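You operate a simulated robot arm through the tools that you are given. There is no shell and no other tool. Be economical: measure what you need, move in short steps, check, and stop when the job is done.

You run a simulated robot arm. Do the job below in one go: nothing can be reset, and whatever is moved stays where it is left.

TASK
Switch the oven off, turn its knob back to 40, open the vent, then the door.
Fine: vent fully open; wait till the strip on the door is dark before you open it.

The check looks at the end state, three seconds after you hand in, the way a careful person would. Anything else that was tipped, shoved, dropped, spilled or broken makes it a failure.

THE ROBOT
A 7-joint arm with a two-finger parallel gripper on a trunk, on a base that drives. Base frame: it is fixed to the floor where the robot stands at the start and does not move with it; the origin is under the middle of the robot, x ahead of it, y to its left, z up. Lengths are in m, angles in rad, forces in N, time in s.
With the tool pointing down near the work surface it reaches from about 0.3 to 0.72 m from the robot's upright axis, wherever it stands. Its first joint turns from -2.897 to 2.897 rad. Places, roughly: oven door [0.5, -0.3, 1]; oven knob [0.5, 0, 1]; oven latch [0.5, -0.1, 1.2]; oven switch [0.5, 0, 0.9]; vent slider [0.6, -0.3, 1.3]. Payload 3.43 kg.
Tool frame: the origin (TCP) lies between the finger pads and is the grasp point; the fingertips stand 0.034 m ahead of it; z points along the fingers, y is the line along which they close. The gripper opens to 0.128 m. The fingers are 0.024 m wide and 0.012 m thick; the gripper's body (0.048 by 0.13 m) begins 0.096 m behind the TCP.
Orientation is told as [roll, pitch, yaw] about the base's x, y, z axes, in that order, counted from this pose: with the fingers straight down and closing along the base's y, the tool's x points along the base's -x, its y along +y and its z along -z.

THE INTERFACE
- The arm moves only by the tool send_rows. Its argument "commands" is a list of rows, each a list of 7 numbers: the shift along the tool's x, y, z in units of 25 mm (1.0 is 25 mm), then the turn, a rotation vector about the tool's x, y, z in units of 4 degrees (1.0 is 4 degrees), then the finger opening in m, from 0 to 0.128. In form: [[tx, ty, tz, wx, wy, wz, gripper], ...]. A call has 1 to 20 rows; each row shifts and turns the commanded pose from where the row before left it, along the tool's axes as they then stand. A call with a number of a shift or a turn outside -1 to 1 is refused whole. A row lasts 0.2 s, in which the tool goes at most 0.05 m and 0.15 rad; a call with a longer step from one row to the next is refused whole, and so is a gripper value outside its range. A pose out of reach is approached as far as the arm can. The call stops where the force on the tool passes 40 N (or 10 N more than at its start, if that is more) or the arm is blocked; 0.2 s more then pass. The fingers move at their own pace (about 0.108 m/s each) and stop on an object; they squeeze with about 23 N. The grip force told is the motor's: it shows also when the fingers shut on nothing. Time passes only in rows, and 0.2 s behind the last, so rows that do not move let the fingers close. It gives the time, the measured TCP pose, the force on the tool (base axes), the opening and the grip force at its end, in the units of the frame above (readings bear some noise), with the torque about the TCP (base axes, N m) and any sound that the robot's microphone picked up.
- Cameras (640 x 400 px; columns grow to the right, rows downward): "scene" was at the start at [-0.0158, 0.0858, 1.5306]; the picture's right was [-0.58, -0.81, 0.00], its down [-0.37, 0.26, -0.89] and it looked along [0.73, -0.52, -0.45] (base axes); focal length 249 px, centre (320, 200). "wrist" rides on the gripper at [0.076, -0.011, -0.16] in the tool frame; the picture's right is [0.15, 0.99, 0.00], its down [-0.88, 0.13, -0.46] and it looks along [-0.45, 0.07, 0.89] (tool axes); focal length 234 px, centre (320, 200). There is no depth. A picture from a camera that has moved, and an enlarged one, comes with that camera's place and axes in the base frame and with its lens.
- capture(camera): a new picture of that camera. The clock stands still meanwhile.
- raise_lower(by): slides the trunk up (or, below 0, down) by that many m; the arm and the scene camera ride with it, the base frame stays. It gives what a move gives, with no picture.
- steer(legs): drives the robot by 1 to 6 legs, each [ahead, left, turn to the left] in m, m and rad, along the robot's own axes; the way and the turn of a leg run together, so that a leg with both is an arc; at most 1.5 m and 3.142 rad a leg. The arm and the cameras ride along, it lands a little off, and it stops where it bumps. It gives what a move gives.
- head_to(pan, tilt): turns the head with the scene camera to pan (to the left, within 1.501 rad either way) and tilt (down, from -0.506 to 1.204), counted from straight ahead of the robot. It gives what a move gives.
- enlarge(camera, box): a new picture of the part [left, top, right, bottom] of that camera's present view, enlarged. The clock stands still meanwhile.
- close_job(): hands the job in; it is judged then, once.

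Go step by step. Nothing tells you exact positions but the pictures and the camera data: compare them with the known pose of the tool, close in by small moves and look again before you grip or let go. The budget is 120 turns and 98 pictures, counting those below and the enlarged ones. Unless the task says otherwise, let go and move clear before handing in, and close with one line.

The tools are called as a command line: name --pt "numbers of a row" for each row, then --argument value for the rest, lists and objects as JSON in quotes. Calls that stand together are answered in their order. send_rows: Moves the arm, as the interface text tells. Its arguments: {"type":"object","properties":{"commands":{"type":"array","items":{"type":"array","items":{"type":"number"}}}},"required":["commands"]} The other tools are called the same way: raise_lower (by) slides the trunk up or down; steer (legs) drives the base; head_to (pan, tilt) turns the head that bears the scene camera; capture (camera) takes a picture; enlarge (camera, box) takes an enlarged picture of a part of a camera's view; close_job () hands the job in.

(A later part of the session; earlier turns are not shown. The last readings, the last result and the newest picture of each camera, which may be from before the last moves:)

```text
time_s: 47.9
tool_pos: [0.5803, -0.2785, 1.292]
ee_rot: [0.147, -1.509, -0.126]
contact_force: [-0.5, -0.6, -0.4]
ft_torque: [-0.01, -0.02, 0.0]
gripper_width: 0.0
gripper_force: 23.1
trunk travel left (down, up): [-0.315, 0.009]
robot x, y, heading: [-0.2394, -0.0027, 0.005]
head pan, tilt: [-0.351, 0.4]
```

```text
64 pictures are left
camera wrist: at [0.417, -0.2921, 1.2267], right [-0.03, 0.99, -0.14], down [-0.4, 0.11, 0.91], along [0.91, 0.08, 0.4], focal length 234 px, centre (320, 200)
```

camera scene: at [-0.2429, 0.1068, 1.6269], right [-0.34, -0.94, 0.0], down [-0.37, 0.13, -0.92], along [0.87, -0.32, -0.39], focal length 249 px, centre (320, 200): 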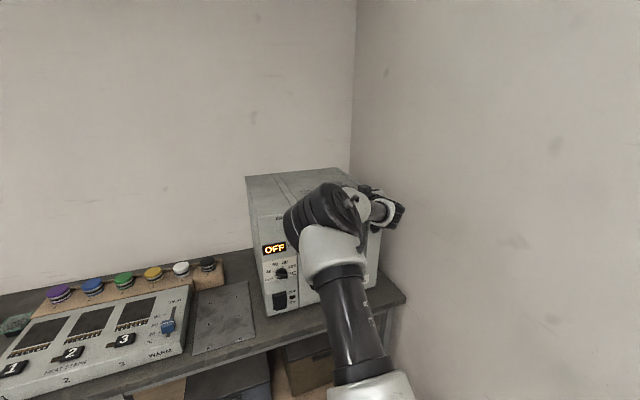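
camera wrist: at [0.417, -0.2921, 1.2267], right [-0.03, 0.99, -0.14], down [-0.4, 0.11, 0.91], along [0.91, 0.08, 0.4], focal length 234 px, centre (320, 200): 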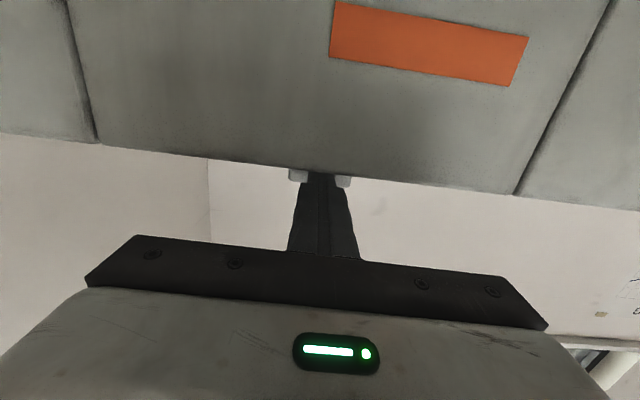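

Fingertip is at the tab with clearance above the top. Continue pushing in small steps until the end stop.

send_rows --pt "0 0 0.3 0 0 0 0" --pt "0 0 0.3 0 0 0 0" --pt "-0.05 0 0.3 0 0 0 0" --pt "0 0 0.3 0 0 0 0"

head_to --pan -0.45 --tilt 0.4

capture --camera "wrist"

enlarge --camera "scene" --box '[240, 130, 420, 260]'

```text
time_s: 48.9
tool_pos: [0.612, -0.2774, 1.2911]
ee_rot: [0.149, -1.508, -0.126]
contact_force: [0.4, 0.3, -0.1]
ft_torque: [-0.01, -0.03, 0.06]
gripper_width: 0.0001
gripper_force: 22.8
trunk travel left (down, up): [-0.315, 0.009]
robot x, y, heading: [-0.2397, -0.0029, 0.005]
head pan, tilt: [-0.351, 0.4]
```

```text
time_s: 49.6
tool_pos: [0.6103, -0.2778, 1.2917]
ee_rot: [0.144, -1.51, -0.123]
contact_force: [-1.2, -0.5, 0.5]
ft_torque: [0.0, 0.03, 0.04]
gripper_width: 0.0
gripper_force: 23.0
trunk travel left (down, up): [-0.315, 0.009]
robot x, y, heading: [-0.2384, -0.0017, -0.002]
head pan, tilt: [-0.45, 0.4]
```

```text
63 pictures are left
camera wrist: at [0.4471, -0.2917, 1.2256], right [-0.03, 0.99, -0.14], down [-0.4, 0.11, 0.91], along [0.91, 0.08, 0.4], focal length 234 px, centre (320, 200)
```

wrist: 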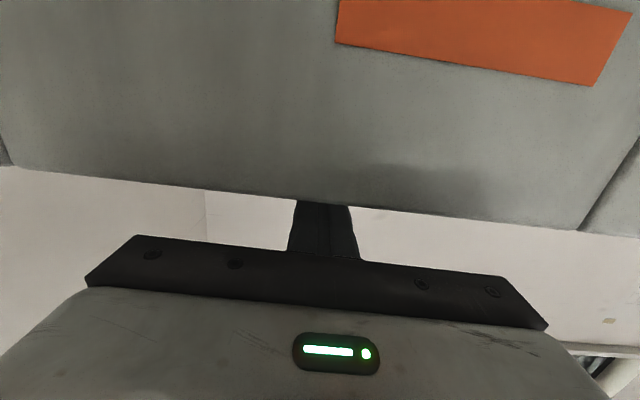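

```text
3.08 times, centred on (330, 195) of scene
camera zoom: at [-0.2465, 0.0986, 1.6269], right [-0.43, -0.9, 0.0], down [-0.35, 0.17, -0.92], along [0.83, -0.4, -0.39], focal length 766 px, centre (289, 215)
```

zoom: 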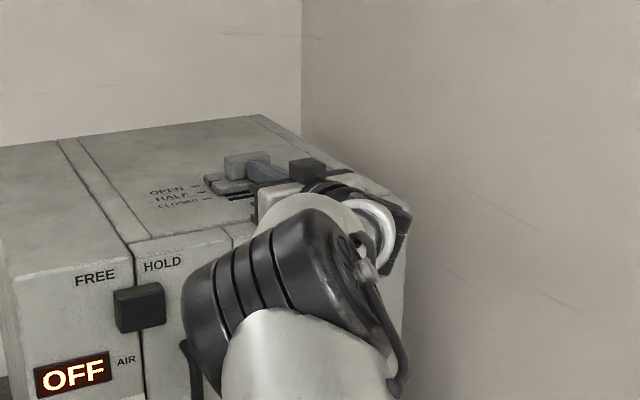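

The slider is moving back and a dark slot appears. Pushing on to the end stop.

send_rows --pt "-0.04 0 0.25 0 0 0 0" --pt "0 0 0.25 0 0 0 0" --pt "0 0 0.25 0 0 0 0" --pt "0 0 0.25 0 0 0 0"

enlarge --camera "scene" --box '[270, 160, 340, 210]'

```text
time_s: 50.6
tool_pos: [0.6351, -0.277, 1.2918]
ee_rot: [0.151, -1.506, -0.127]
contact_force: [0.1, -0.4, 0.4]
ft_torque: [-0.01, 0.01, 0.01]
gripper_width: 0.0001
gripper_force: 22.9
trunk travel left (down, up): [-0.315, 0.009]
robot x, y, heading: [-0.2421, -0.0017, 0.001]
head pan, tilt: [-0.45, 0.4]
```

```text
8.00 times, centred on (305, 185) of scene
camera zoom: at [-0.2463, 0.0986, 1.6269], right [-0.43, -0.9, 0.0], down [-0.35, 0.17, -0.92], along [0.83, -0.4, -0.39], focal length 1993 px, centre (440, 320)
```

zoom: 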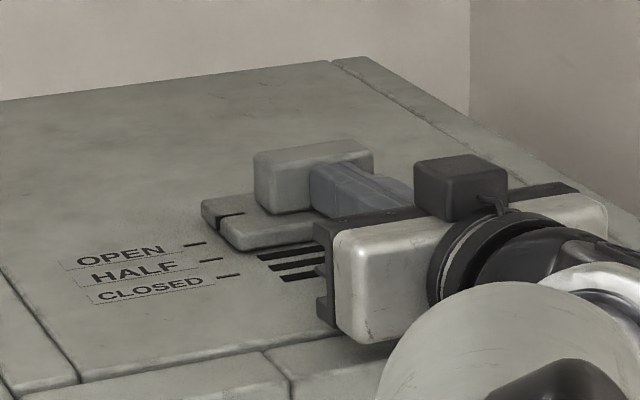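

Accounting for plate height, the mark is about at OPEN. A bit more push to confirm the end stop.

send_rows --pt "0 0 0.15 0 0 0 0" --pt "-0.02 0 0.15 0 0 0 0" --pt "0 0 0.15 0 0 0 0" --pt "0 0 0.15 0 0 0 0"

enlarge --camera "scene" --box '[270, 160, 340, 210]'

```text
time_s: 51.3
tool_pos: [0.6396, -0.277, 1.2934]
ee_rot: [0.109, -1.509, -0.085]
contact_force: [-27.6, 7.6, 1.7]
ft_torque: [-0.06, -0.33, 0.1]
gripper_width: 0.0002
gripper_force: 22.8
trunk travel left (down, up): [-0.315, 0.009]
robot x, y, heading: [-0.2413, 0.0018, -0.001]
head pan, tilt: [-0.45, 0.4]
stopped in row 3: the force on the tool passed its limit at 45 N (the readings are from after the stop); the commanded pose is now the measured one
```

```text
8.00 times, centred on (305, 185) of scene
camera zoom: at [-0.252, 0.1002, 1.6269], right [-0.43, -0.9, 0.0], down [-0.35, 0.17, -0.92], along [0.83, -0.4, -0.39], focal length 1993 px, centre (440, 320)
```

zoom: 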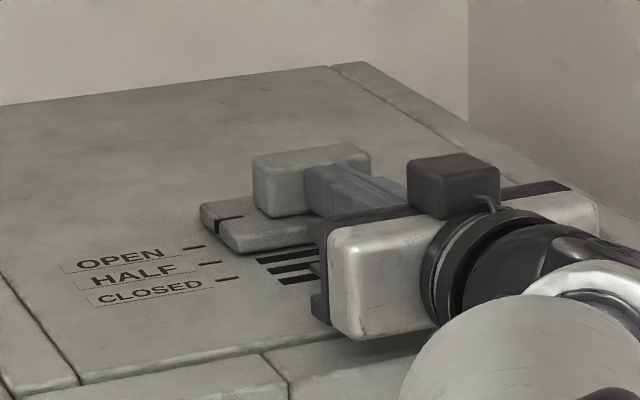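

Vent is at its end stop, fully open. Backing off and going down toward the latch.

send_rows --pt "0 0 -1 0 0 0 0" --pt "0 0 -1 0 0 0 0" --pt "-0.3 0 -1 0 0 0 0"

steer --legs '[[-0.16, 0, 0]]'

raise_lower --by -0.1

send_rows --pt "0 1 0 0 0 0 0" --pt "0 1 0 0 0 0 0" --pt "0 1 0 0 0 0 0" --pt "0 1 0 0 0 0 0" --pt "0 1 0 0 0 0 0"

capture --camera "wrist"

enlarge --camera "scene" --box '[240, 130, 420, 260]'

```text
time_s: 52.1
tool_pos: [0.5693, -0.2796, 1.3003]
ee_rot: [0.139, -1.505, -0.114]
contact_force: [-0.2, -0.4, -1.1]
ft_torque: [0.0, -0.02, 0.02]
gripper_width: 0.0
gripper_force: 22.8
trunk travel left (down, up): [-0.315, 0.009]
robot x, y, heading: [-0.2423, 0.0023, 0.002]
head pan, tilt: [-0.45, 0.4]
```

```text
time_s: 53.5
tool_pos: [0.412, -0.2778, 1.3012]
ee_rot: [0.13, -1.505, -0.104]
contact_force: [0.5, 0.2, 1.2]
ft_torque: [-0.02, 0.01, -0.01]
gripper_width: 0.0001
gripper_force: 22.9
trunk travel left (down, up): [-0.315, 0.009]
robot x, y, heading: [-0.3963, 0.0016, 0.003]
head pan, tilt: [-0.45, 0.4]
```

```text
time_s: 54.9
tool_pos: [0.4127, -0.2788, 1.2012]
ee_rot: [0.13, -1.503, -0.104]
contact_force: [0.3, 0.5, 0.4]
ft_torque: [-0.03, 0.02, -0.01]
gripper_width: 0.0
gripper_force: 22.7
trunk travel left (down, up): [-0.215, 0.109]
robot x, y, heading: [-0.3975, -0.0019, 0.002]
head pan, tilt: [-0.45, 0.4]
```

```text
time_s: 56.1
tool_pos: [0.411, -0.152, 1.2024]
ee_rot: [0.139, -1.504, -0.113]
contact_force: [-0.1, -0.5, -0.7]
ft_torque: [0.0, 0.03, -0.01]
gripper_width: 0.0
gripper_force: 23.2
trunk travel left (down, up): [-0.215, 0.109]
robot x, y, heading: [-0.3977, -0.0034, 0.002]
head pan, tilt: [-0.45, 0.4]
```

```text
59 pictures are left
camera wrist: at [0.2467, -0.1667, 1.1364], right [-0.03, 0.99, -0.14], down [-0.4, 0.11, 0.91], along [0.92, 0.09, 0.39], focal length 234 px, centre (320, 200)
```

wrist: 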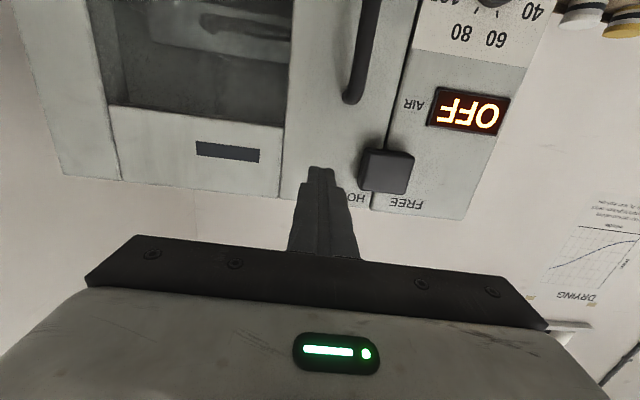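

```text
3.08 times, centred on (330, 195) of scene
camera zoom: at [-0.405, 0.0984, 1.5269], right [-0.43, -0.9, 0.0], down [-0.35, 0.17, -0.92], along [0.83, -0.4, -0.39], focal length 766 px, centre (289, 215)
```

zoom: 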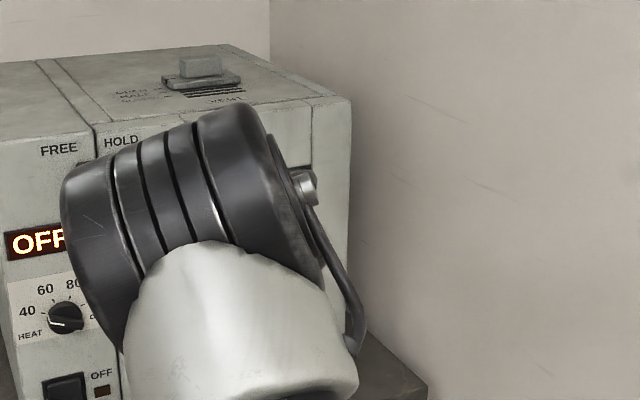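

The strip on the door is dark now. Latch block spans y≈-0.047..-0.105; I put the closed fingertip to its right and push it left toward FREE.

send_rows --pt "0 0 1 0 0 0 0" --pt "0 0 0.9 0 0 0 0"

send_rows --pt "0 0.5 0 0 0 0 0" --pt "0 0.5 0 0 0 0 0" --pt "0 0.4 0 0 0 0 0" --pt "0 0.4 0 0 0 0 0" --pt "0 0.4 0 0 0 0 0"

capture --camera "wrist"

```text
time_s: 56.7
tool_pos: [0.4568, -0.1524, 1.1975]
ee_rot: [0.123, -1.505, -0.096]
contact_force: [-0.3, -0.1, 1.1]
ft_torque: [0.0, -0.01, 0.03]
gripper_width: 0.0001
gripper_force: 22.1
trunk travel left (down, up): [-0.215, 0.109]
robot x, y, heading: [-0.398, -0.001, 0.004]
head pan, tilt: [-0.45, 0.4]
```

```text
time_s: 57.9
tool_pos: [0.4547, -0.0974, 1.1998]
ee_rot: [0.131, -1.503, -0.107]
contact_force: [-0.3, 0.2, -0.4]
ft_torque: [0.03, 0.01, 0.03]
gripper_width: 0.0
gripper_force: 22.5
trunk travel left (down, up): [-0.215, 0.109]
robot x, y, heading: [-0.3972, -0.0013, 0.011]
head pan, tilt: [-0.45, 0.4]
```

```text
57 pictures are left
camera wrist: at [0.291, -0.1117, 1.1336], right [-0.03, 0.99, -0.14], down [-0.4, 0.11, 0.91], along [0.92, 0.09, 0.39], focal length 234 px, centre (320, 200)
```

wrist: 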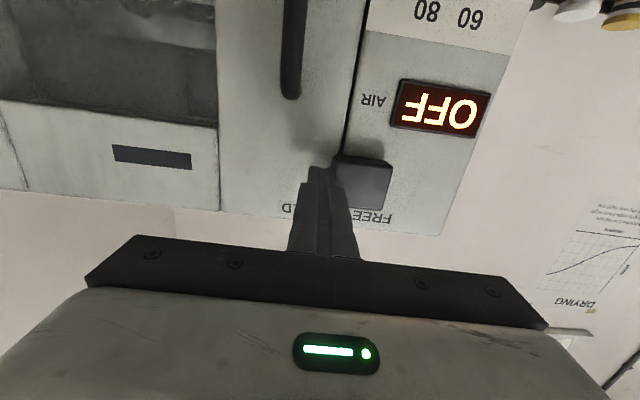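

The latch is sliding toward FREE. Pushing until its stop.

send_rows --pt "0 0.3 0 0 0 0 0" --pt "0 0.3 0 0 0 0 0" --pt "0 0.3 0 0 0 0 0" --pt "0 0.3 0 0 0 0 0" --pt "0 0.3 0 0 0 0 0" --pt "0 0.3 0 0 0 0 0"

capture --camera "wrist"

```text
time_s: 59.3
tool_pos: [0.4533, -0.0524, 1.1992]
ee_rot: [0.141, -1.502, -0.115]
contact_force: [-3.6, -2.9, -0.2]
ft_torque: [0.07, -0.02, -0.17]
gripper_width: 0.0002
gripper_force: 23.5
trunk travel left (down, up): [-0.215, 0.109]
robot x, y, heading: [-0.3961, -0.0002, 0.006]
head pan, tilt: [-0.45, 0.4]
```

```text
56 pictures are left
camera wrist: at [0.2899, -0.0669, 1.1345], right [-0.03, 0.99, -0.14], down [-0.4, 0.11, 0.91], along [0.92, 0.08, 0.39], focal length 234 px, centre (320, 200)
```

wrist: 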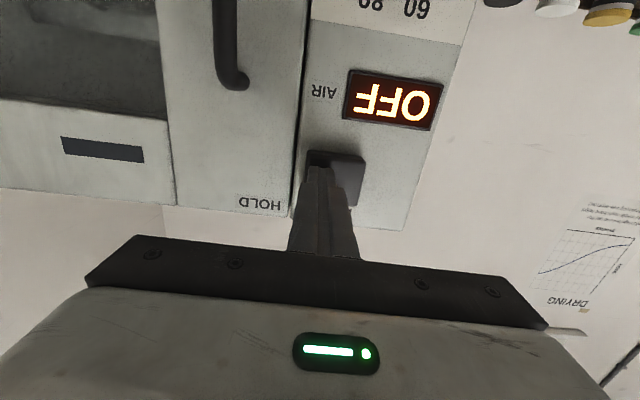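

The block appears clear of the seam, though the tip may have ridden onto it. Backing off to check.

send_rows --pt "0 0 -1 0 0 0 0" --pt "0 0 -1 0 0 0 0"

enlarge --camera "wrist" --box '[240, 100, 440, 250]'

```text
time_s: 59.9
tool_pos: [0.4029, -0.0533, 1.2032]
ee_rot: [0.135, -1.504, -0.106]
contact_force: [0.3, 0.6, 0.2]
ft_torque: [-0.02, 0.0, -0.01]
gripper_width: 0.0001
gripper_force: 23.2
trunk travel left (down, up): [-0.215, 0.109]
robot x, y, heading: [-0.3993, -0.0017, 0.007]
head pan, tilt: [-0.45, 0.4]
```

```text
2.67 times, centred on (340, 175) of wrist
camera zoom: at [0.2396, -0.0674, 1.1369], right [-0.04, 0.99, -0.14], down [-0.4, 0.11, 0.91], along [0.92, 0.09, 0.39], focal length 624 px, centre (267, 267)
```

zoom: 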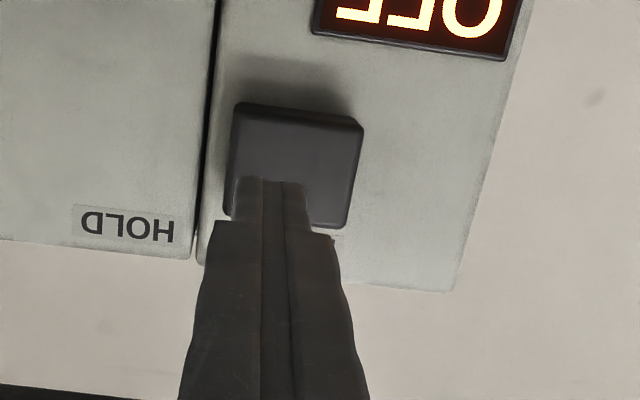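

Latch is fully off the door and at FREE; strip is dark. Now I lower the trunk to the handle's mid-height and look.

raise_lower --by -0.15

send_rows --pt "0 -1 0 0 0 0 0.04" --pt "0 -1 0 0 0 0 0.07" --pt "0 -0.8 0 0 0 0 0.07"

capture --camera "wrist"

capture --camera "scene"

```text
time_s: 61.6
tool_pos: [0.4041, -0.0535, 1.0513]
ee_rot: [0.131, -1.504, -0.104]
contact_force: [-0.3, 0.4, -0.4]
ft_torque: [-0.01, -0.01, 0.01]
gripper_width: 0.0
gripper_force: 22.7
trunk travel left (down, up): [-0.065, 0.259]
robot x, y, heading: [-0.4001, -0.0005, 0.003]
head pan, tilt: [-0.45, 0.4]
```

```text
time_s: 62.4
tool_pos: [0.4048, -0.1226, 1.0511]
ee_rot: [0.135, -1.505, -0.11]
contact_force: [0.2, 0.5, 0.4]
ft_torque: [-0.03, -0.01, -0.01]
gripper_width: 0.0701
gripper_force: 0.2
trunk travel left (down, up): [-0.065, 0.259]
robot x, y, heading: [-0.3986, 0.0028, 0.001]
head pan, tilt: [-0.45, 0.4]
```

```text
54 pictures are left
camera wrist: at [0.2402, -0.1374, 0.9858], right [-0.03, 0.99, -0.14], down [-0.4, 0.11, 0.91], along [0.92, 0.09, 0.39], focal length 234 px, centre (320, 200)
```

wrist: 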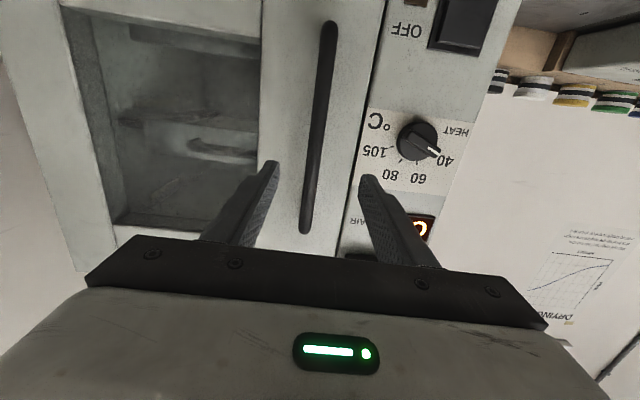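

```text
53 pictures are left
camera scene: at [-0.4051, 0.0985, 1.3769], right [-0.43, -0.9, 0.0], down [-0.35, 0.17, -0.92], along [0.83, -0.4, -0.39], focal length 249 px, centre (320, 200)
```

scene: 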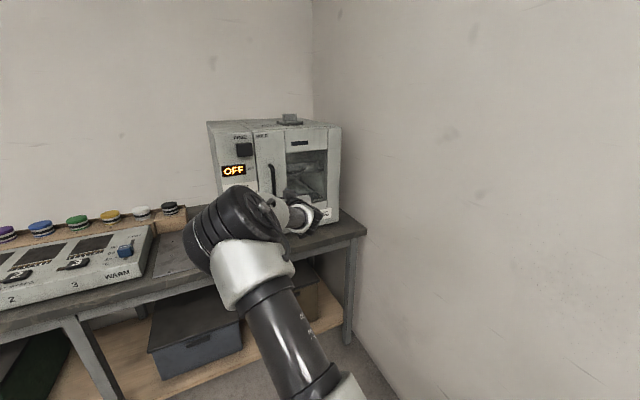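

Handle bar lies between the fingers. Advance 55 mm and close.

send_rows --pt "0 0 1 0 0 0 0.07" --pt "0 -0.1 1 0 0 0 0.07" --pt "0 0 0.2 0 0 0 0.07" --pt "0 0 0 0 0 0 0.0" --pt "0 0 0 0 0 0 0.0" --pt "0 0 0 0 0 0 0.0"

enlarge --camera "wrist" --box '[220, 60, 460, 240]'

```text
time_s: 63.8
tool_pos: [0.4591, -0.1285, 1.0473]
ee_rot: [0.114, -1.502, -0.091]
contact_force: [2.5, -12.3, 0.6]
ft_torque: [-0.84, 0.21, -0.26]
gripper_width: 0.0147
gripper_force: 45.3
trunk travel left (down, up): [-0.065, 0.259]
robot x, y, heading: [-0.3959, -0.0019, 0.003]
head pan, tilt: [-0.45, 0.4]
```

```text
2.22 times, centred on (340, 150) of wrist
camera zoom: at [0.2951, -0.1423, 0.9825], right [-0.03, 0.99, -0.14], down [-0.4, 0.12, 0.91], along [0.92, 0.08, 0.39], focal length 520 px, centre (276, 311)
```

zoom: 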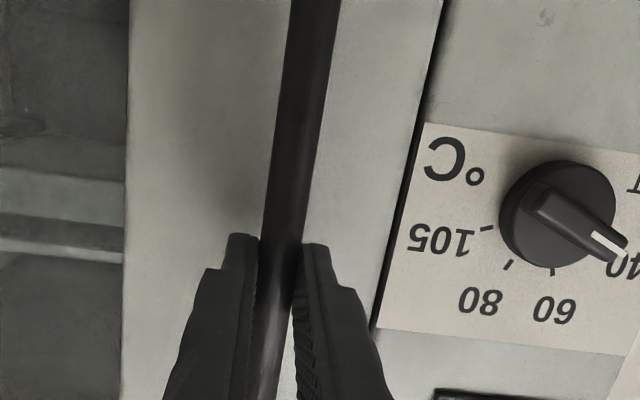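

Handle is gripped. I pull it along the door's arc (hinge on the right) a few degrees first.

send_rows --pt "0 -0.05 -0.84 -1 0 0 0" --pt "0 -0.14 -0.84 -1 0 0 0" --pt "0 -0.14 -0.84 -1 0 0 0"

capture --camera "scene"

```text
time_s: 64.6
tool_pos: [0.3988, -0.1491, 1.0474]
ee_rot: [0.315, -1.496, -0.095]
contact_force: [14.2, -34.0, -7.6]
ft_torque: [-0.97, -0.62, -0.7]
gripper_width: 0.015
gripper_force: 44.8
trunk travel left (down, up): [-0.065, 0.259]
robot x, y, heading: [-0.3946, 0.0021, 0.0]
head pan, tilt: [-0.45, 0.4]
```

```text
51 pictures are left
camera scene: at [-0.4029, 0.0952, 1.3771], right [-0.43, -0.9, 0.0], down [-0.35, 0.17, -0.92], along [0.83, -0.4, -0.39], focal length 249 px, centre (320, 200)
```

scene: 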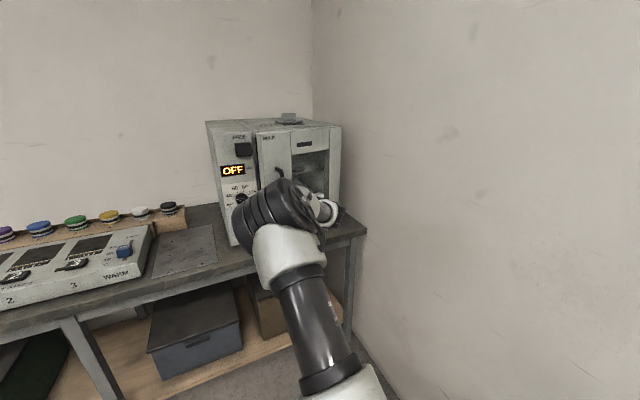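

The door is moving. Side force asks for more motion to the right, so I adjust the arc.

send_rows --pt "0 -0.4 -0.6 -1 0 0 0" --pt "0 -0.3 -0.75 -1 0 0 0" --pt "0 -0.25 -0.75 -1 0 0 0"

```text
time_s: 65.4
tool_pos: [0.3566, -0.1752, 1.0477]
ee_rot: [0.515, -1.491, -0.063]
contact_force: [1.2, -4.0, -24.9]
ft_torque: [-1.58, 0.78, -0.24]
gripper_width: 0.0153
gripper_force: 45.3
trunk travel left (down, up): [-0.065, 0.259]
robot x, y, heading: [-0.3981, 0.0011, -0.0]
head pan, tilt: [-0.45, 0.4]
```

Going well; small vertical relief and continue.

send_rows --pt "0.1 -0.18 -0.8 -1 0 0 0" --pt "0.05 -0.18 -0.8 -1 0 0 0" --pt "0 -0.18 -0.8 -1 0 0 0" --pt "0 -0.18 -0.8 -1 0 0 0"

capture --camera "scene"

capture --camera "wrist"

```text
time_s: 66.3
tool_pos: [0.3104, -0.2156, 1.0474]
ee_rot: [0.724, -1.493, -0.057]
contact_force: [-2.1, 0.8, -6.5]
ft_torque: [-0.76, -0.92, -0.2]
gripper_width: 0.0158
gripper_force: 45.1
trunk travel left (down, up): [-0.065, 0.259]
robot x, y, heading: [-0.3969, -0.0002, 0.009]
head pan, tilt: [-0.45, 0.4]
stopped in row 4: the force on the tool passed its limit at 42 N (the readings are from after the stop); the commanded pose is now the measured one
```

```text
50 pictures are left
camera scene: at [-0.4049, 0.0987, 1.3775], right [-0.43, -0.9, 0.0], down [-0.35, 0.17, -0.92], along [0.83, -0.4, -0.39], focal length 249 px, centre (320, 200)
```

scene: 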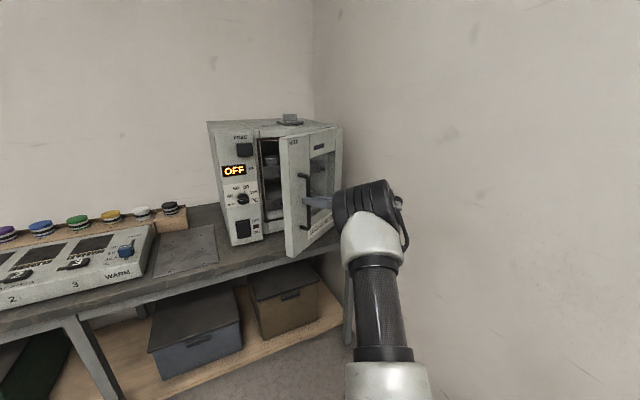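

```text
49 pictures are left
camera wrist: at [0.1849, -0.3223, 0.9814], right [-0.62, 0.78, -0.09], down [-0.37, -0.18, 0.91], along [0.69, 0.6, 0.4], focal length 234 px, centre (320, 200)
```

wrist: 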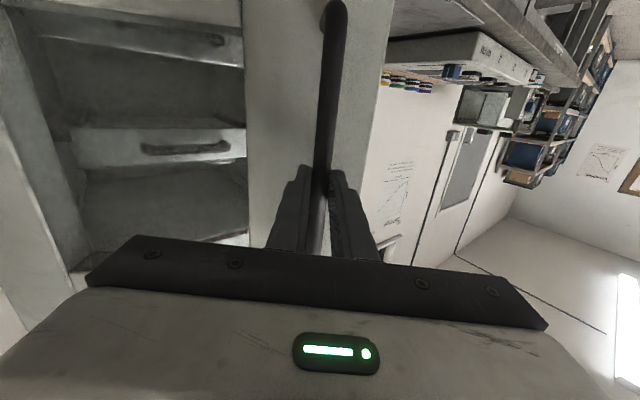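

Door is about 35° open. Continue along the arc.

send_rows --pt "0 -0.18 -0.8 -1 0 0 0" --pt "0 -0.18 -0.8 -1 0 0 0" --pt "0 -0.18 -0.8 -1 0 0 0"

```text
time_s: 67.2
tool_pos: [0.2712, -0.2634, 1.0483]
ee_rot: [0.938, -1.489, -0.054]
contact_force: [-5.0, 2.2, -1.1]
ft_torque: [-0.54, -1.23, 0.02]
gripper_width: 0.016
gripper_force: 44.9
trunk travel left (down, up): [-0.065, 0.259]
robot x, y, heading: [-0.4009, -0.0034, 0.006]
head pan, tilt: [-0.45, 0.4]
stopped in row 3: the force on the tool passed its limit at 41 N (the readings are from after the stop); the commanded pose is now the measured one
```

send_rows --pt "0 -0.1 -0.4 -0.5 0 0 0" --pt "0 -0.1 -0.4 -0.5 0 0 0" --pt "0 -0.1 -0.4 -0.5 0 0 0" --pt "0 -0.1 -0.4 -0.5 0 0 0" --pt "0 -0.1 -0.4 -0.5 0 0 0" --pt "0 -0.1 -0.4 -0.5 0 0 0"

capture --camera "scene"

```text
time_s: 67.9
tool_pos: [0.2593, -0.2841, 1.048]
ee_rot: [1.032, -1.488, -0.044]
contact_force: [-10.7, 6.7, -0.3]
ft_torque: [0.02, -1.43, 0.07]
gripper_width: 0.0165
gripper_force: 45.0
trunk travel left (down, up): [-0.065, 0.259]
robot x, y, heading: [-0.3985, 0.0034, 0.007]
head pan, tilt: [-0.45, 0.4]
stopped in row 3: the force on the tool passed its limit at 43 N (the readings are from after the stop); the commanded pose is now the measured one
```

```text
48 pictures are left
camera scene: at [-0.4076, 0.0999, 1.377], right [-0.43, -0.9, 0.0], down [-0.35, 0.17, -0.92], along [0.83, -0.4, -0.39], focal length 249 px, centre (320, 200)
```

scene: 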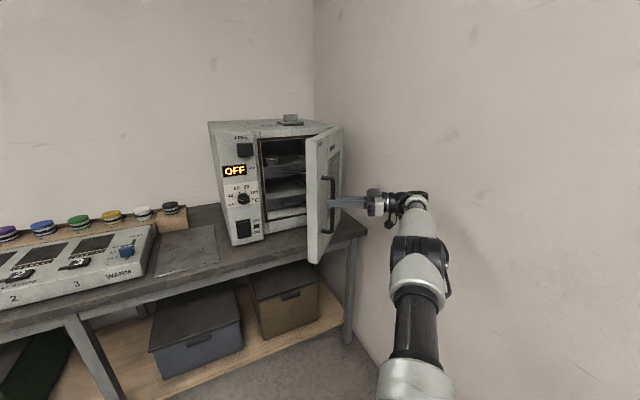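

Door is about 57° open and the hand nears the right wall, so I release, back out a little and drive back, to finish pushing the door from its inner side.

send_rows --pt "0 0 0 0 0 0 0.07" --pt "0 0 0 0 0 0 0.07" --pt "0 0 -0.6 0 0 0 0.07" --pt "0 0 -0.6 0 0 0 0.07" --pt "0 0 -0.6 0 0 0 0.07"

capture --camera "wrist"

capture --camera "scene"

```text
time_s: 69.1
tool_pos: [0.2319, -0.3202, 1.0493]
ee_rot: [1.044, -1.483, -0.06]
contact_force: [0.6, -0.7, 0.0]
ft_torque: [0.0, -0.06, 0.02]
gripper_width: 0.0701
gripper_force: 0.1
out of reach, approached as far as the arm can: row 5
trunk travel left (down, up): [-0.065, 0.259]
robot x, y, heading: [-0.4006, 0.0006, 0.007]
head pan, tilt: [-0.45, 0.4]
```

```text
47 pictures are left
camera wrist: at [0.147, -0.4586, 0.9798], right [-0.83, 0.55, -0.07], down [-0.28, -0.31, 0.91], along [0.47, 0.78, 0.42], focal length 234 px, centre (320, 200)
```

wrist: 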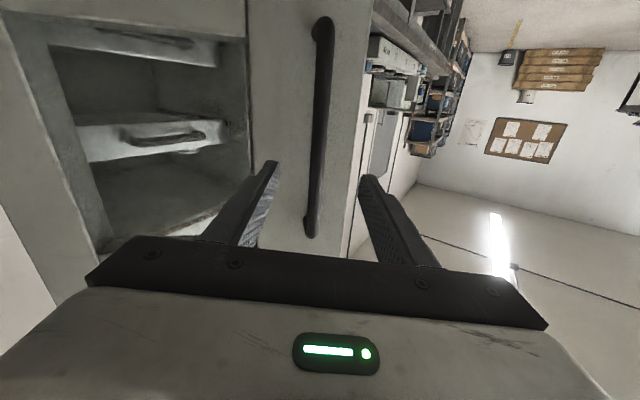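

```text
46 pictures are left
camera scene: at [-0.4062, 0.0992, 1.3769], right [-0.43, -0.9, 0.0], down [-0.35, 0.17, -0.92], along [0.83, -0.4, -0.39], focal length 249 px, centre (320, 200)
```

scene: 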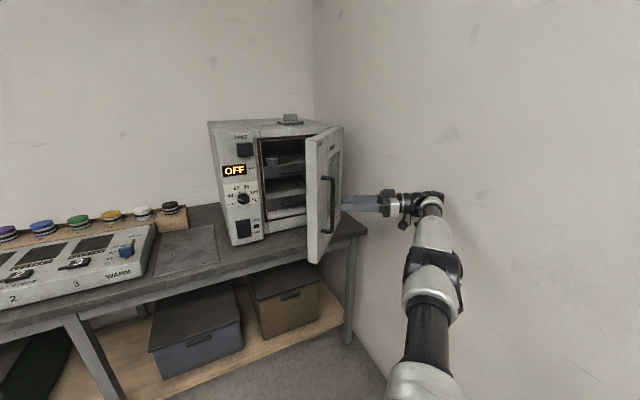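

Fingers are clear of the bar. I close them and drive back, then swing the tool back to face forward.

send_rows --pt "0 0 0 0 0 0 0" --pt "0 0 0 0 0 0 0" --pt "0 0 0 0 0 0 0"

steer --legs '[[-0.2, 0, 0]]'

send_rows --pt "0 0.5 0 1 0 0 0" --pt "0 0.5 0 1 0 0 0" --pt "0 0.5 0 1 0 0 0" --pt "0 0.5 0 1 0 0 0" --pt "0 0.5 0 1 0 0 0" --pt "0 0.5 0 1 0 0 0" --pt "0 0.5 0 1 0 0 0" --pt "0 0.5 0 1 0 0 0" --pt "0 0.5 0 1 0 0 0" --pt "0 0.5 0 1 0 0 0" --pt "0 0.5 0 1 0 0 0" --pt "0 0.5 0 1 0 0 0" --pt "0 0.5 0 1 0 0 0" --pt "0 0.5 0 1 0 0 0" --pt "0 0.5 0 1 0 0 0"

capture --camera "scene"

```text
time_s: 69.9
tool_pos: [0.2313, -0.32, 1.0491]
ee_rot: [1.046, -1.483, -0.059]
contact_force: [0.2, -0.2, 0.4]
ft_torque: [-0.02, 0.0, 0.01]
gripper_width: 0.0
gripper_force: 23.2
trunk travel left (down, up): [-0.065, 0.259]
robot x, y, heading: [-0.3963, 0.0037, 0.006]
head pan, tilt: [-0.45, 0.4]
```

```text
time_s: 71.0
tool_pos: [0.1868, -0.3234, 1.0517]
ee_rot: [1.013, -1.487, -0.032]
contact_force: [0.4, 1.1, -0.9]
ft_torque: [0.01, 0.0, -0.02]
gripper_width: 0.0
gripper_force: 23.4
trunk travel left (down, up): [-0.065, 0.259]
robot x, y, heading: [-0.4421, 0.0008, 0.007]
head pan, tilt: [-0.45, 0.4]
stopped in leg 1: the robot was blocked; the commanded pose is now the measured one
```

```text
time_s: 74.2
tool_pos: [0.1006, -0.1654, 1.0578]
ee_rot: [-0.033, -1.488, -0.035]
contact_force: [-0.6, 0.3, 0.2]
ft_torque: [-0.02, 0.04, 0.01]
gripper_width: 0.0
gripper_force: 22.7
trunk travel left (down, up): [-0.065, 0.259]
robot x, y, heading: [-0.4432, -0.0019, 0.011]
head pan, tilt: [-0.45, 0.4]
```

```text
45 pictures are left
camera scene: at [-0.4504, 0.0984, 1.3769], right [-0.43, -0.9, 0.0], down [-0.35, 0.17, -0.92], along [0.83, -0.4, -0.39], focal length 249 px, centre (320, 200)
```

scene: 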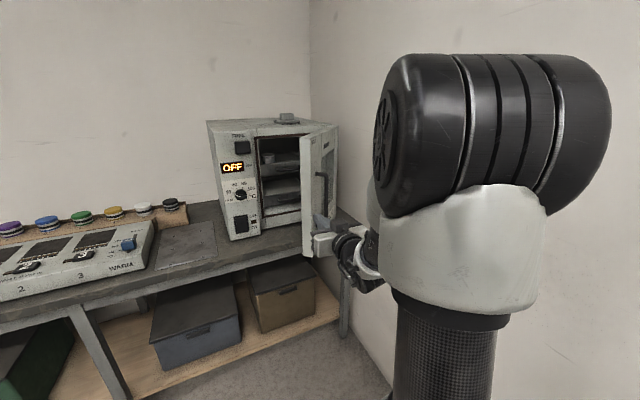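

The base was blocked backing up; I'll look around to the sides/behind as far as the head turns.

head_to --pan 1.5 --tilt 0.8

capture --camera "scene"

head_to --pan -1.5 --tilt 0.8

capture --camera "scene"

```text
time_s: 76.1
tool_pos: [0.1013, -0.1657, 1.0572]
ee_rot: [-0.033, -1.487, -0.033]
contact_force: [1.3, 0.4, 0.1]
ft_torque: [0.01, 0.01, 0.0]
gripper_width: 0.0
gripper_force: 23.1
trunk travel left (down, up): [-0.065, 0.259]
robot x, y, heading: [-0.4442, -0.002, 0.004]
head pan, tilt: [1.499, 0.799]
```

```text
44 pictures are left
camera scene: at [-0.5286, 0.219, 1.3418], right [1.0, -0.07, 0.0], down [-0.05, -0.72, -0.7], along [0.05, 0.7, -0.72], focal length 249 px, centre (320, 200)
```

scene: 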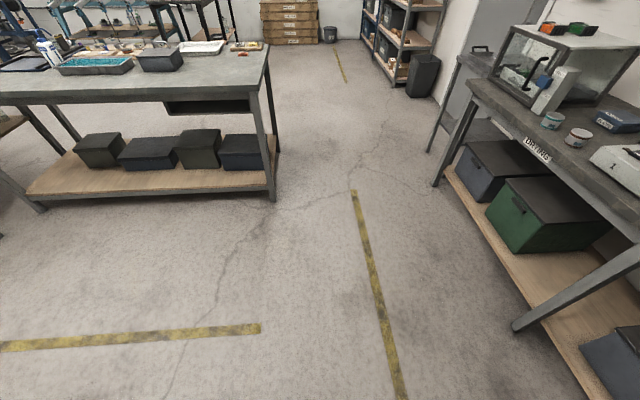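

```text
time_s: 78.7
tool_pos: [0.1008, -0.1659, 1.0581]
ee_rot: [-0.032, -1.486, -0.033]
contact_force: [-0.8, 0.1, 0.8]
ft_torque: [-0.01, 0.01, -0.02]
gripper_width: 0.0
gripper_force: 23.1
trunk travel left (down, up): [-0.065, 0.259]
robot x, y, heading: [-0.4452, 0.0019, 0.01]
head pan, tilt: [-1.499, 0.799]
```

```text
43 pictures are left
camera scene: at [-0.5278, 0.058, 1.3418], right [-1.0, -0.08, 0.0], down [-0.06, 0.71, -0.7], along [0.05, -0.7, -0.72], focal length 249 px, centre (320, 200)
```

scene: 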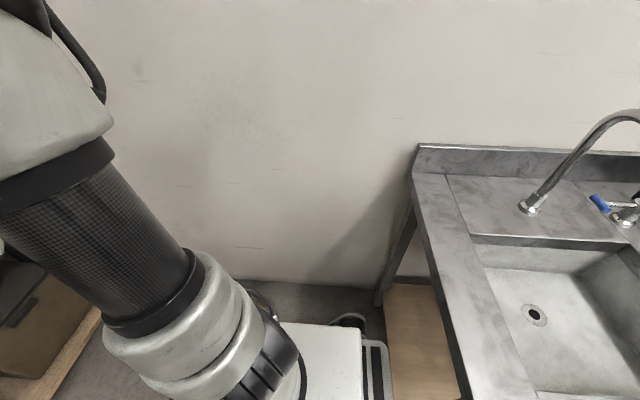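

Only the fixed sink unit behind; nothing moved. Now I position the closed fingertip on the door's inner side.

head_to --pan -0.4 --tilt 0.45

send_rows --pt "0 1 0 0 0 0 0" --pt "0 1 0 0 0 0 0" --pt "0 1 0 0 0 0 0" --pt "0 1 0 0 0 0 0" --pt "0 0.6 0 0 0 0 0" --pt "0 0 1 0 0 0 0" --pt "0 0 1 0 0 0 0" --pt "0 0 1 0 0 0 0" --pt "0 0 1 0 0 0 0" --pt "0 0 1 0 0 0 0" --pt "0 0 0.5 0 0 0 0"

capture --camera "scene"

capture --camera "wrist"

```text
time_s: 80.0
tool_pos: [0.1011, -0.167, 1.0577]
ee_rot: [-0.034, -1.486, -0.032]
contact_force: [0.3, 0.3, 0.4]
ft_torque: [0.02, 0.01, -0.03]
gripper_width: 0.0
gripper_force: 23.2
trunk travel left (down, up): [-0.065, 0.259]
robot x, y, heading: [-0.4436, -0.0014, 0.005]
head pan, tilt: [-0.4, 0.45]
```

```text
time_s: 82.4
tool_pos: [0.2461, -0.0905, 1.042]
ee_rot: [-0.025, -1.488, -0.042]
contact_force: [-0.8, -0.3, -0.8]
ft_torque: [0.01, -0.02, 0.0]
gripper_width: 0.0
gripper_force: 22.9
out of reach, approached as far as the arm can: row 3, 4, 5
trunk travel left (down, up): [-0.065, 0.259]
robot x, y, heading: [-0.4443, 0.0025, 0.007]
head pan, tilt: [-0.4, 0.45]
```

```text
42 pictures are left
camera scene: at [-0.4493, 0.1031, 1.3722], right [-0.38, -0.92, 0.0], down [-0.4, 0.17, -0.9], along [0.83, -0.35, -0.44], focal length 249 px, centre (320, 200)
```

scene: 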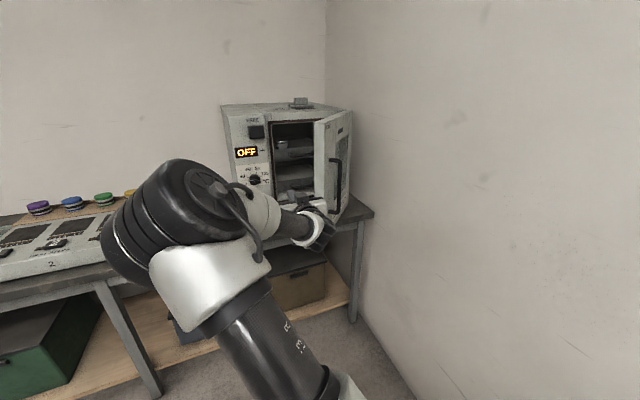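

```text
41 pictures are left
camera wrist: at [0.0796, -0.091, 0.9798], right [0.05, 0.99, -0.15], down [-0.37, 0.16, 0.92], along [0.93, 0.01, 0.38], focal length 234 px, centre (320, 200)
```

wrist: 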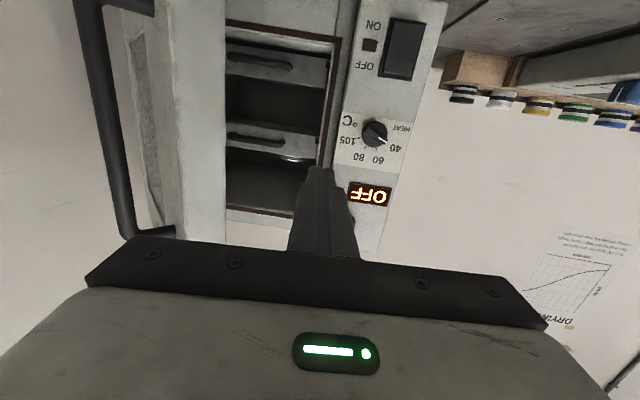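

The tip is just past the door's free edge. Forward 50 mm more, then sweep right to push the door open.

send_rows --pt "0 0 1 0 0 0 0" --pt "0 0 1 0 0 0 0" --pt "0 -1 0 0 0 0 0" --pt "0 -1 0 0 0 0 0" --pt "0 -1 0 0 0 0 0" --pt "0 -1 0 0 0 0 0"

capture --camera "wrist"

capture --camera "scene"

```text
time_s: 83.8
tool_pos: [0.2923, -0.1649, 1.0387]
ee_rot: [-0.031, -1.489, -0.003]
contact_force: [-12.0, 14.0, 7.3]
ft_torque: [-0.32, -0.09, -0.35]
gripper_width: 0.0
gripper_force: 22.6
trunk travel left (down, up): [-0.065, 0.259]
robot x, y, heading: [-0.4416, -0.0013, 0.007]
head pan, tilt: [-0.4, 0.45]
stopped in row 6: the force on the tool passed its limit at 59 N (the readings are from after the stop); the commanded pose is now the measured one
```

```text
40 pictures are left
camera wrist: at [0.1264, -0.1716, 0.9771], right [0.02, 0.99, -0.15], down [-0.38, 0.15, 0.91], along [0.93, 0.04, 0.38], focal length 234 px, centre (320, 200)
```

wrist: 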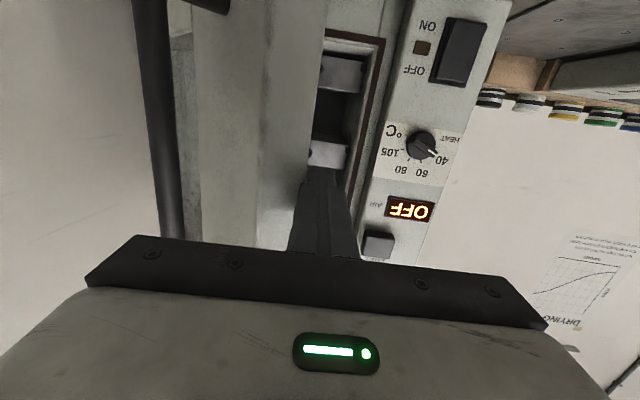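

```text
39 pictures are left
camera scene: at [-0.4509, 0.1055, 1.3723], right [-0.38, -0.92, 0.0], down [-0.4, 0.17, -0.9], along [0.83, -0.34, -0.43], focal length 249 px, centre (320, 200)
```

scene: 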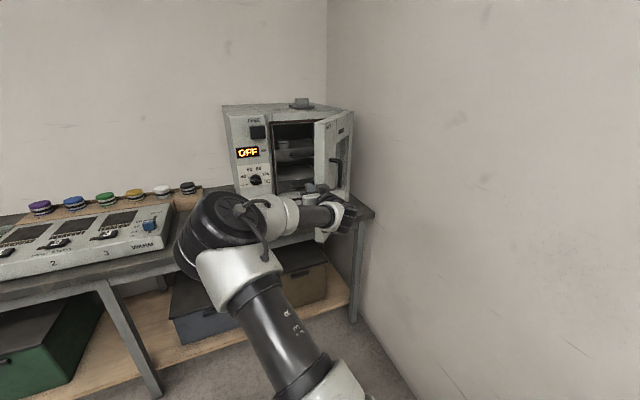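

Finger touches the inner side of the door. Pushing more slowly now.

send_rows --pt "0 -0.3 0 0 0 0 0" --pt "0 -0.3 0 0 0 0 0" --pt "0 -0.3 0 0 0 0 0" --pt "0 -0.3 0 0 0 0 0" --pt "0 -0.3 0 0 0 0 0" --pt "0 -0.3 0 0 0 0 0" --pt "0 -0.3 0 0 0 0 0" --pt "0 -0.3 0 0 0 0 0"

capture --camera "wrist"

```text
time_s: 84.2
tool_pos: [0.2937, -0.1646, 1.0404]
ee_rot: [-0.021, -1.489, -0.003]
contact_force: [-9.6, 12.5, 7.2]
ft_torque: [-0.26, -0.09, -0.29]
gripper_width: 0.0003
gripper_force: 23.3
trunk travel left (down, up): [-0.065, 0.259]
robot x, y, heading: [-0.4395, 0.0029, 0.005]
head pan, tilt: [-0.4, 0.45]
stopped in row 1: the force on the tool passed its limit at 45 N (the readings are from after the stop); the commanded pose is now the measured one
```

```text
38 pictures are left
camera wrist: at [0.1277, -0.1723, 0.9766], right [0.01, 0.99, -0.15], down [-0.38, 0.14, 0.91], along [0.92, 0.05, 0.38], focal length 234 px, centre (320, 200)
```

wrist: 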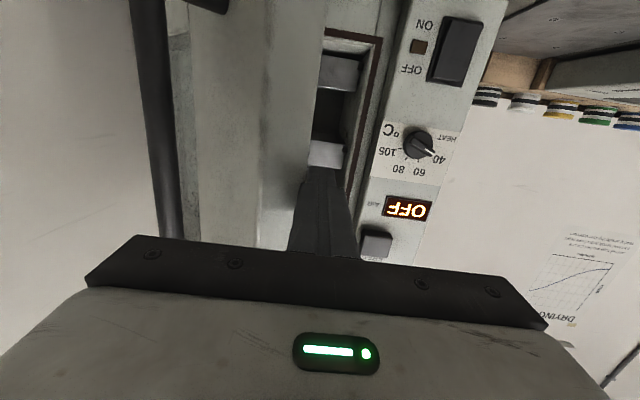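

The contact force direction shows I'm on the door's thick free edge, not its inner face. I move left, go deeper, then yaw right so the fingertip leads behind the door.

send_rows --pt "0 1 0 0 0 0 0" --pt "0 1 0 0 0 0 0" --pt "0 0.3 0 0 0 0 0" --pt "0 0 1 0 0 0 0" --pt "0 0 1 0 0 0 0" --pt "0 0 1 0 0 0 0" --pt "0 0 0 1 0 0 0" --pt "0 0 0 1 0 0 0" --pt "0 0 0 1 0 0 0" --pt "0 0 0 1 0 0 0" --pt "0 0 0 1 0 0 0" --pt "0 0 0 1 0 0 0"

capture --camera "wrist"

capture --camera "scene"

```text
time_s: 86.8
tool_pos: [0.368, -0.1169, 1.0343]
ee_rot: [-0.418, -1.485, -0.032]
contact_force: [-0.7, -0.7, -0.2]
ft_torque: [0.0, 0.01, -0.01]
gripper_width: 0.0
gripper_force: 23.0
out of reach, approached as far as the arm can: row 7, 8
trunk travel left (down, up): [-0.065, 0.259]
robot x, y, heading: [-0.446, -0.001, 0.005]
head pan, tilt: [-0.4, 0.45]
```

```text
37 pictures are left
camera wrist: at [0.2143, -0.0572, 0.9714], right [0.42, 0.89, -0.18], down [-0.28, 0.31, 0.91], along [0.87, -0.33, 0.38], focal length 234 px, centre (320, 200)
```

wrist: 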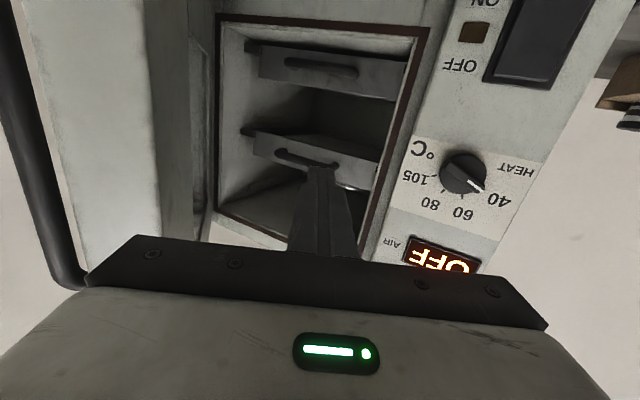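

```text
36 pictures are left
camera scene: at [-0.4494, 0.1038, 1.3722], right [-0.38, -0.92, 0.0], down [-0.4, 0.17, -0.9], along [0.83, -0.34, -0.44], focal length 249 px, centre (320, 200)
```

scene: 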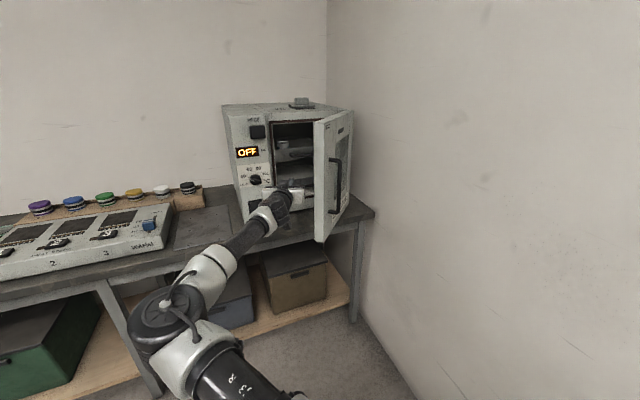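

Now the fingertip is clearly inside the door. Sweep right slowly.

send_rows --pt "0 -0.5 0 0 0 0 0" --pt "0 -0.5 0 0 0 0 0" --pt "0 -0.5 0 0 0 0 0" --pt "0 -0.5 0 0 0 0 0" --pt "0 -0.5 0 0 0 0 0" --pt "0 -0.5 0 0 0 0 0" --pt "0 -0.5 0 0 0 0 0" --pt "0 -0.5 0 0 0 0 0" --pt "0 -0.5 0 0 0 0 0" --pt "0 -0.5 0 0 0 0 0"

capture --camera "wrist"

capture --camera "scene"

```text
time_s: 89.0
tool_pos: [0.3127, -0.2291, 1.0378]
ee_rot: [-0.425, -1.486, -0.021]
contact_force: [0.3, 0.1, 0.5]
ft_torque: [-0.02, 0.01, -0.03]
gripper_width: 0.0
gripper_force: 22.8
trunk travel left (down, up): [-0.065, 0.259]
robot x, y, heading: [-0.4442, 0.0005, 0.011]
head pan, tilt: [-0.4, 0.45]
```

```text
35 pictures are left
camera wrist: at [0.1582, -0.17, 0.976], right [0.42, 0.89, -0.18], down [-0.28, 0.31, 0.91], along [0.87, -0.33, 0.38], focal length 234 px, centre (320, 200)
```

wrist: 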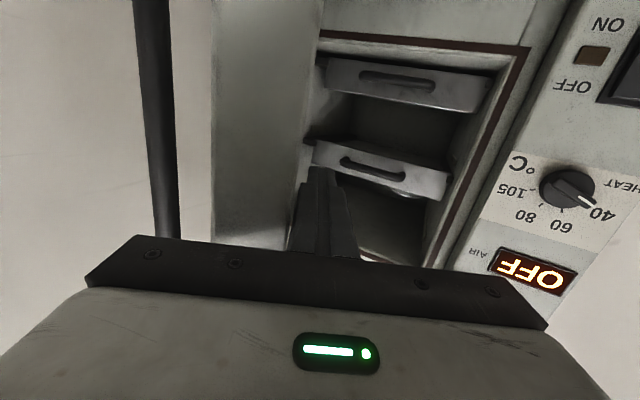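

```text
34 pictures are left
camera scene: at [-0.4494, 0.1039, 1.3722], right [-0.38, -0.92, 0.0], down [-0.4, 0.17, -0.9], along [0.83, -0.34, -0.44], focal length 249 px, centre (320, 200)
```

scene: 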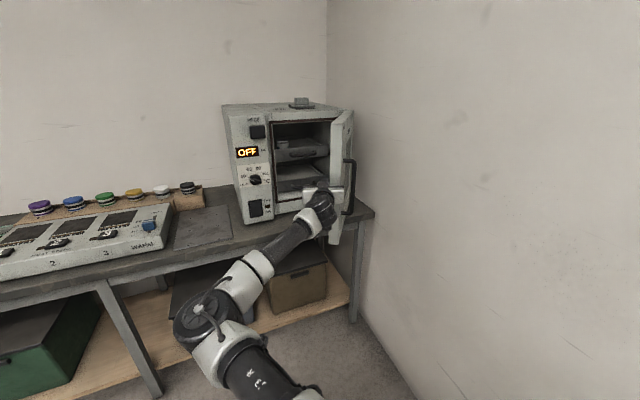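

The door swings open further. Continue.

send_rows --pt "0 -0.5 0.15 0 0 0 0" --pt "0 -0.5 0.15 0 0 0 0" --pt "0 -0.5 0.15 0 0 0 0" --pt "0 -0.5 0.15 0 0 0 0" --pt "0 -0.5 0.15 0 0 0 0" --pt "0 -0.5 0.15 0 0 0 0" --pt "0 -0.5 0.15 0 0 0 0" --pt "0 -0.5 0.15 0 0 0 0"

capture --camera "scene"

```text
time_s: 90.8
tool_pos: [0.3036, -0.3007, 1.0389]
ee_rot: [-0.412, -1.484, -0.038]
contact_force: [-0.3, 0.1, -0.6]
ft_torque: [0.01, 0.01, 0.04]
gripper_width: 0.0
gripper_force: 22.7
out of reach, approached as far as the arm can: row 6, 7, 8
trunk travel left (down, up): [-0.065, 0.259]
robot x, y, heading: [-0.4422, -0.0012, 0.008]
head pan, tilt: [-0.4, 0.45]
```

```text
33 pictures are left
camera scene: at [-0.4494, 0.1039, 1.3722], right [-0.38, -0.92, 0.0], down [-0.4, 0.17, -0.9], along [0.83, -0.34, -0.44], focal length 249 px, centre (320, 200)
```

scene: 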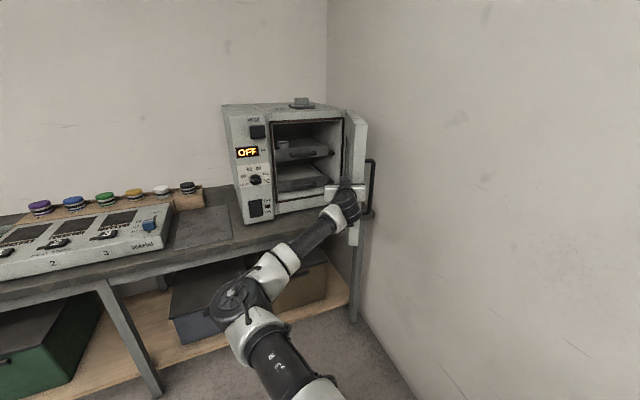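

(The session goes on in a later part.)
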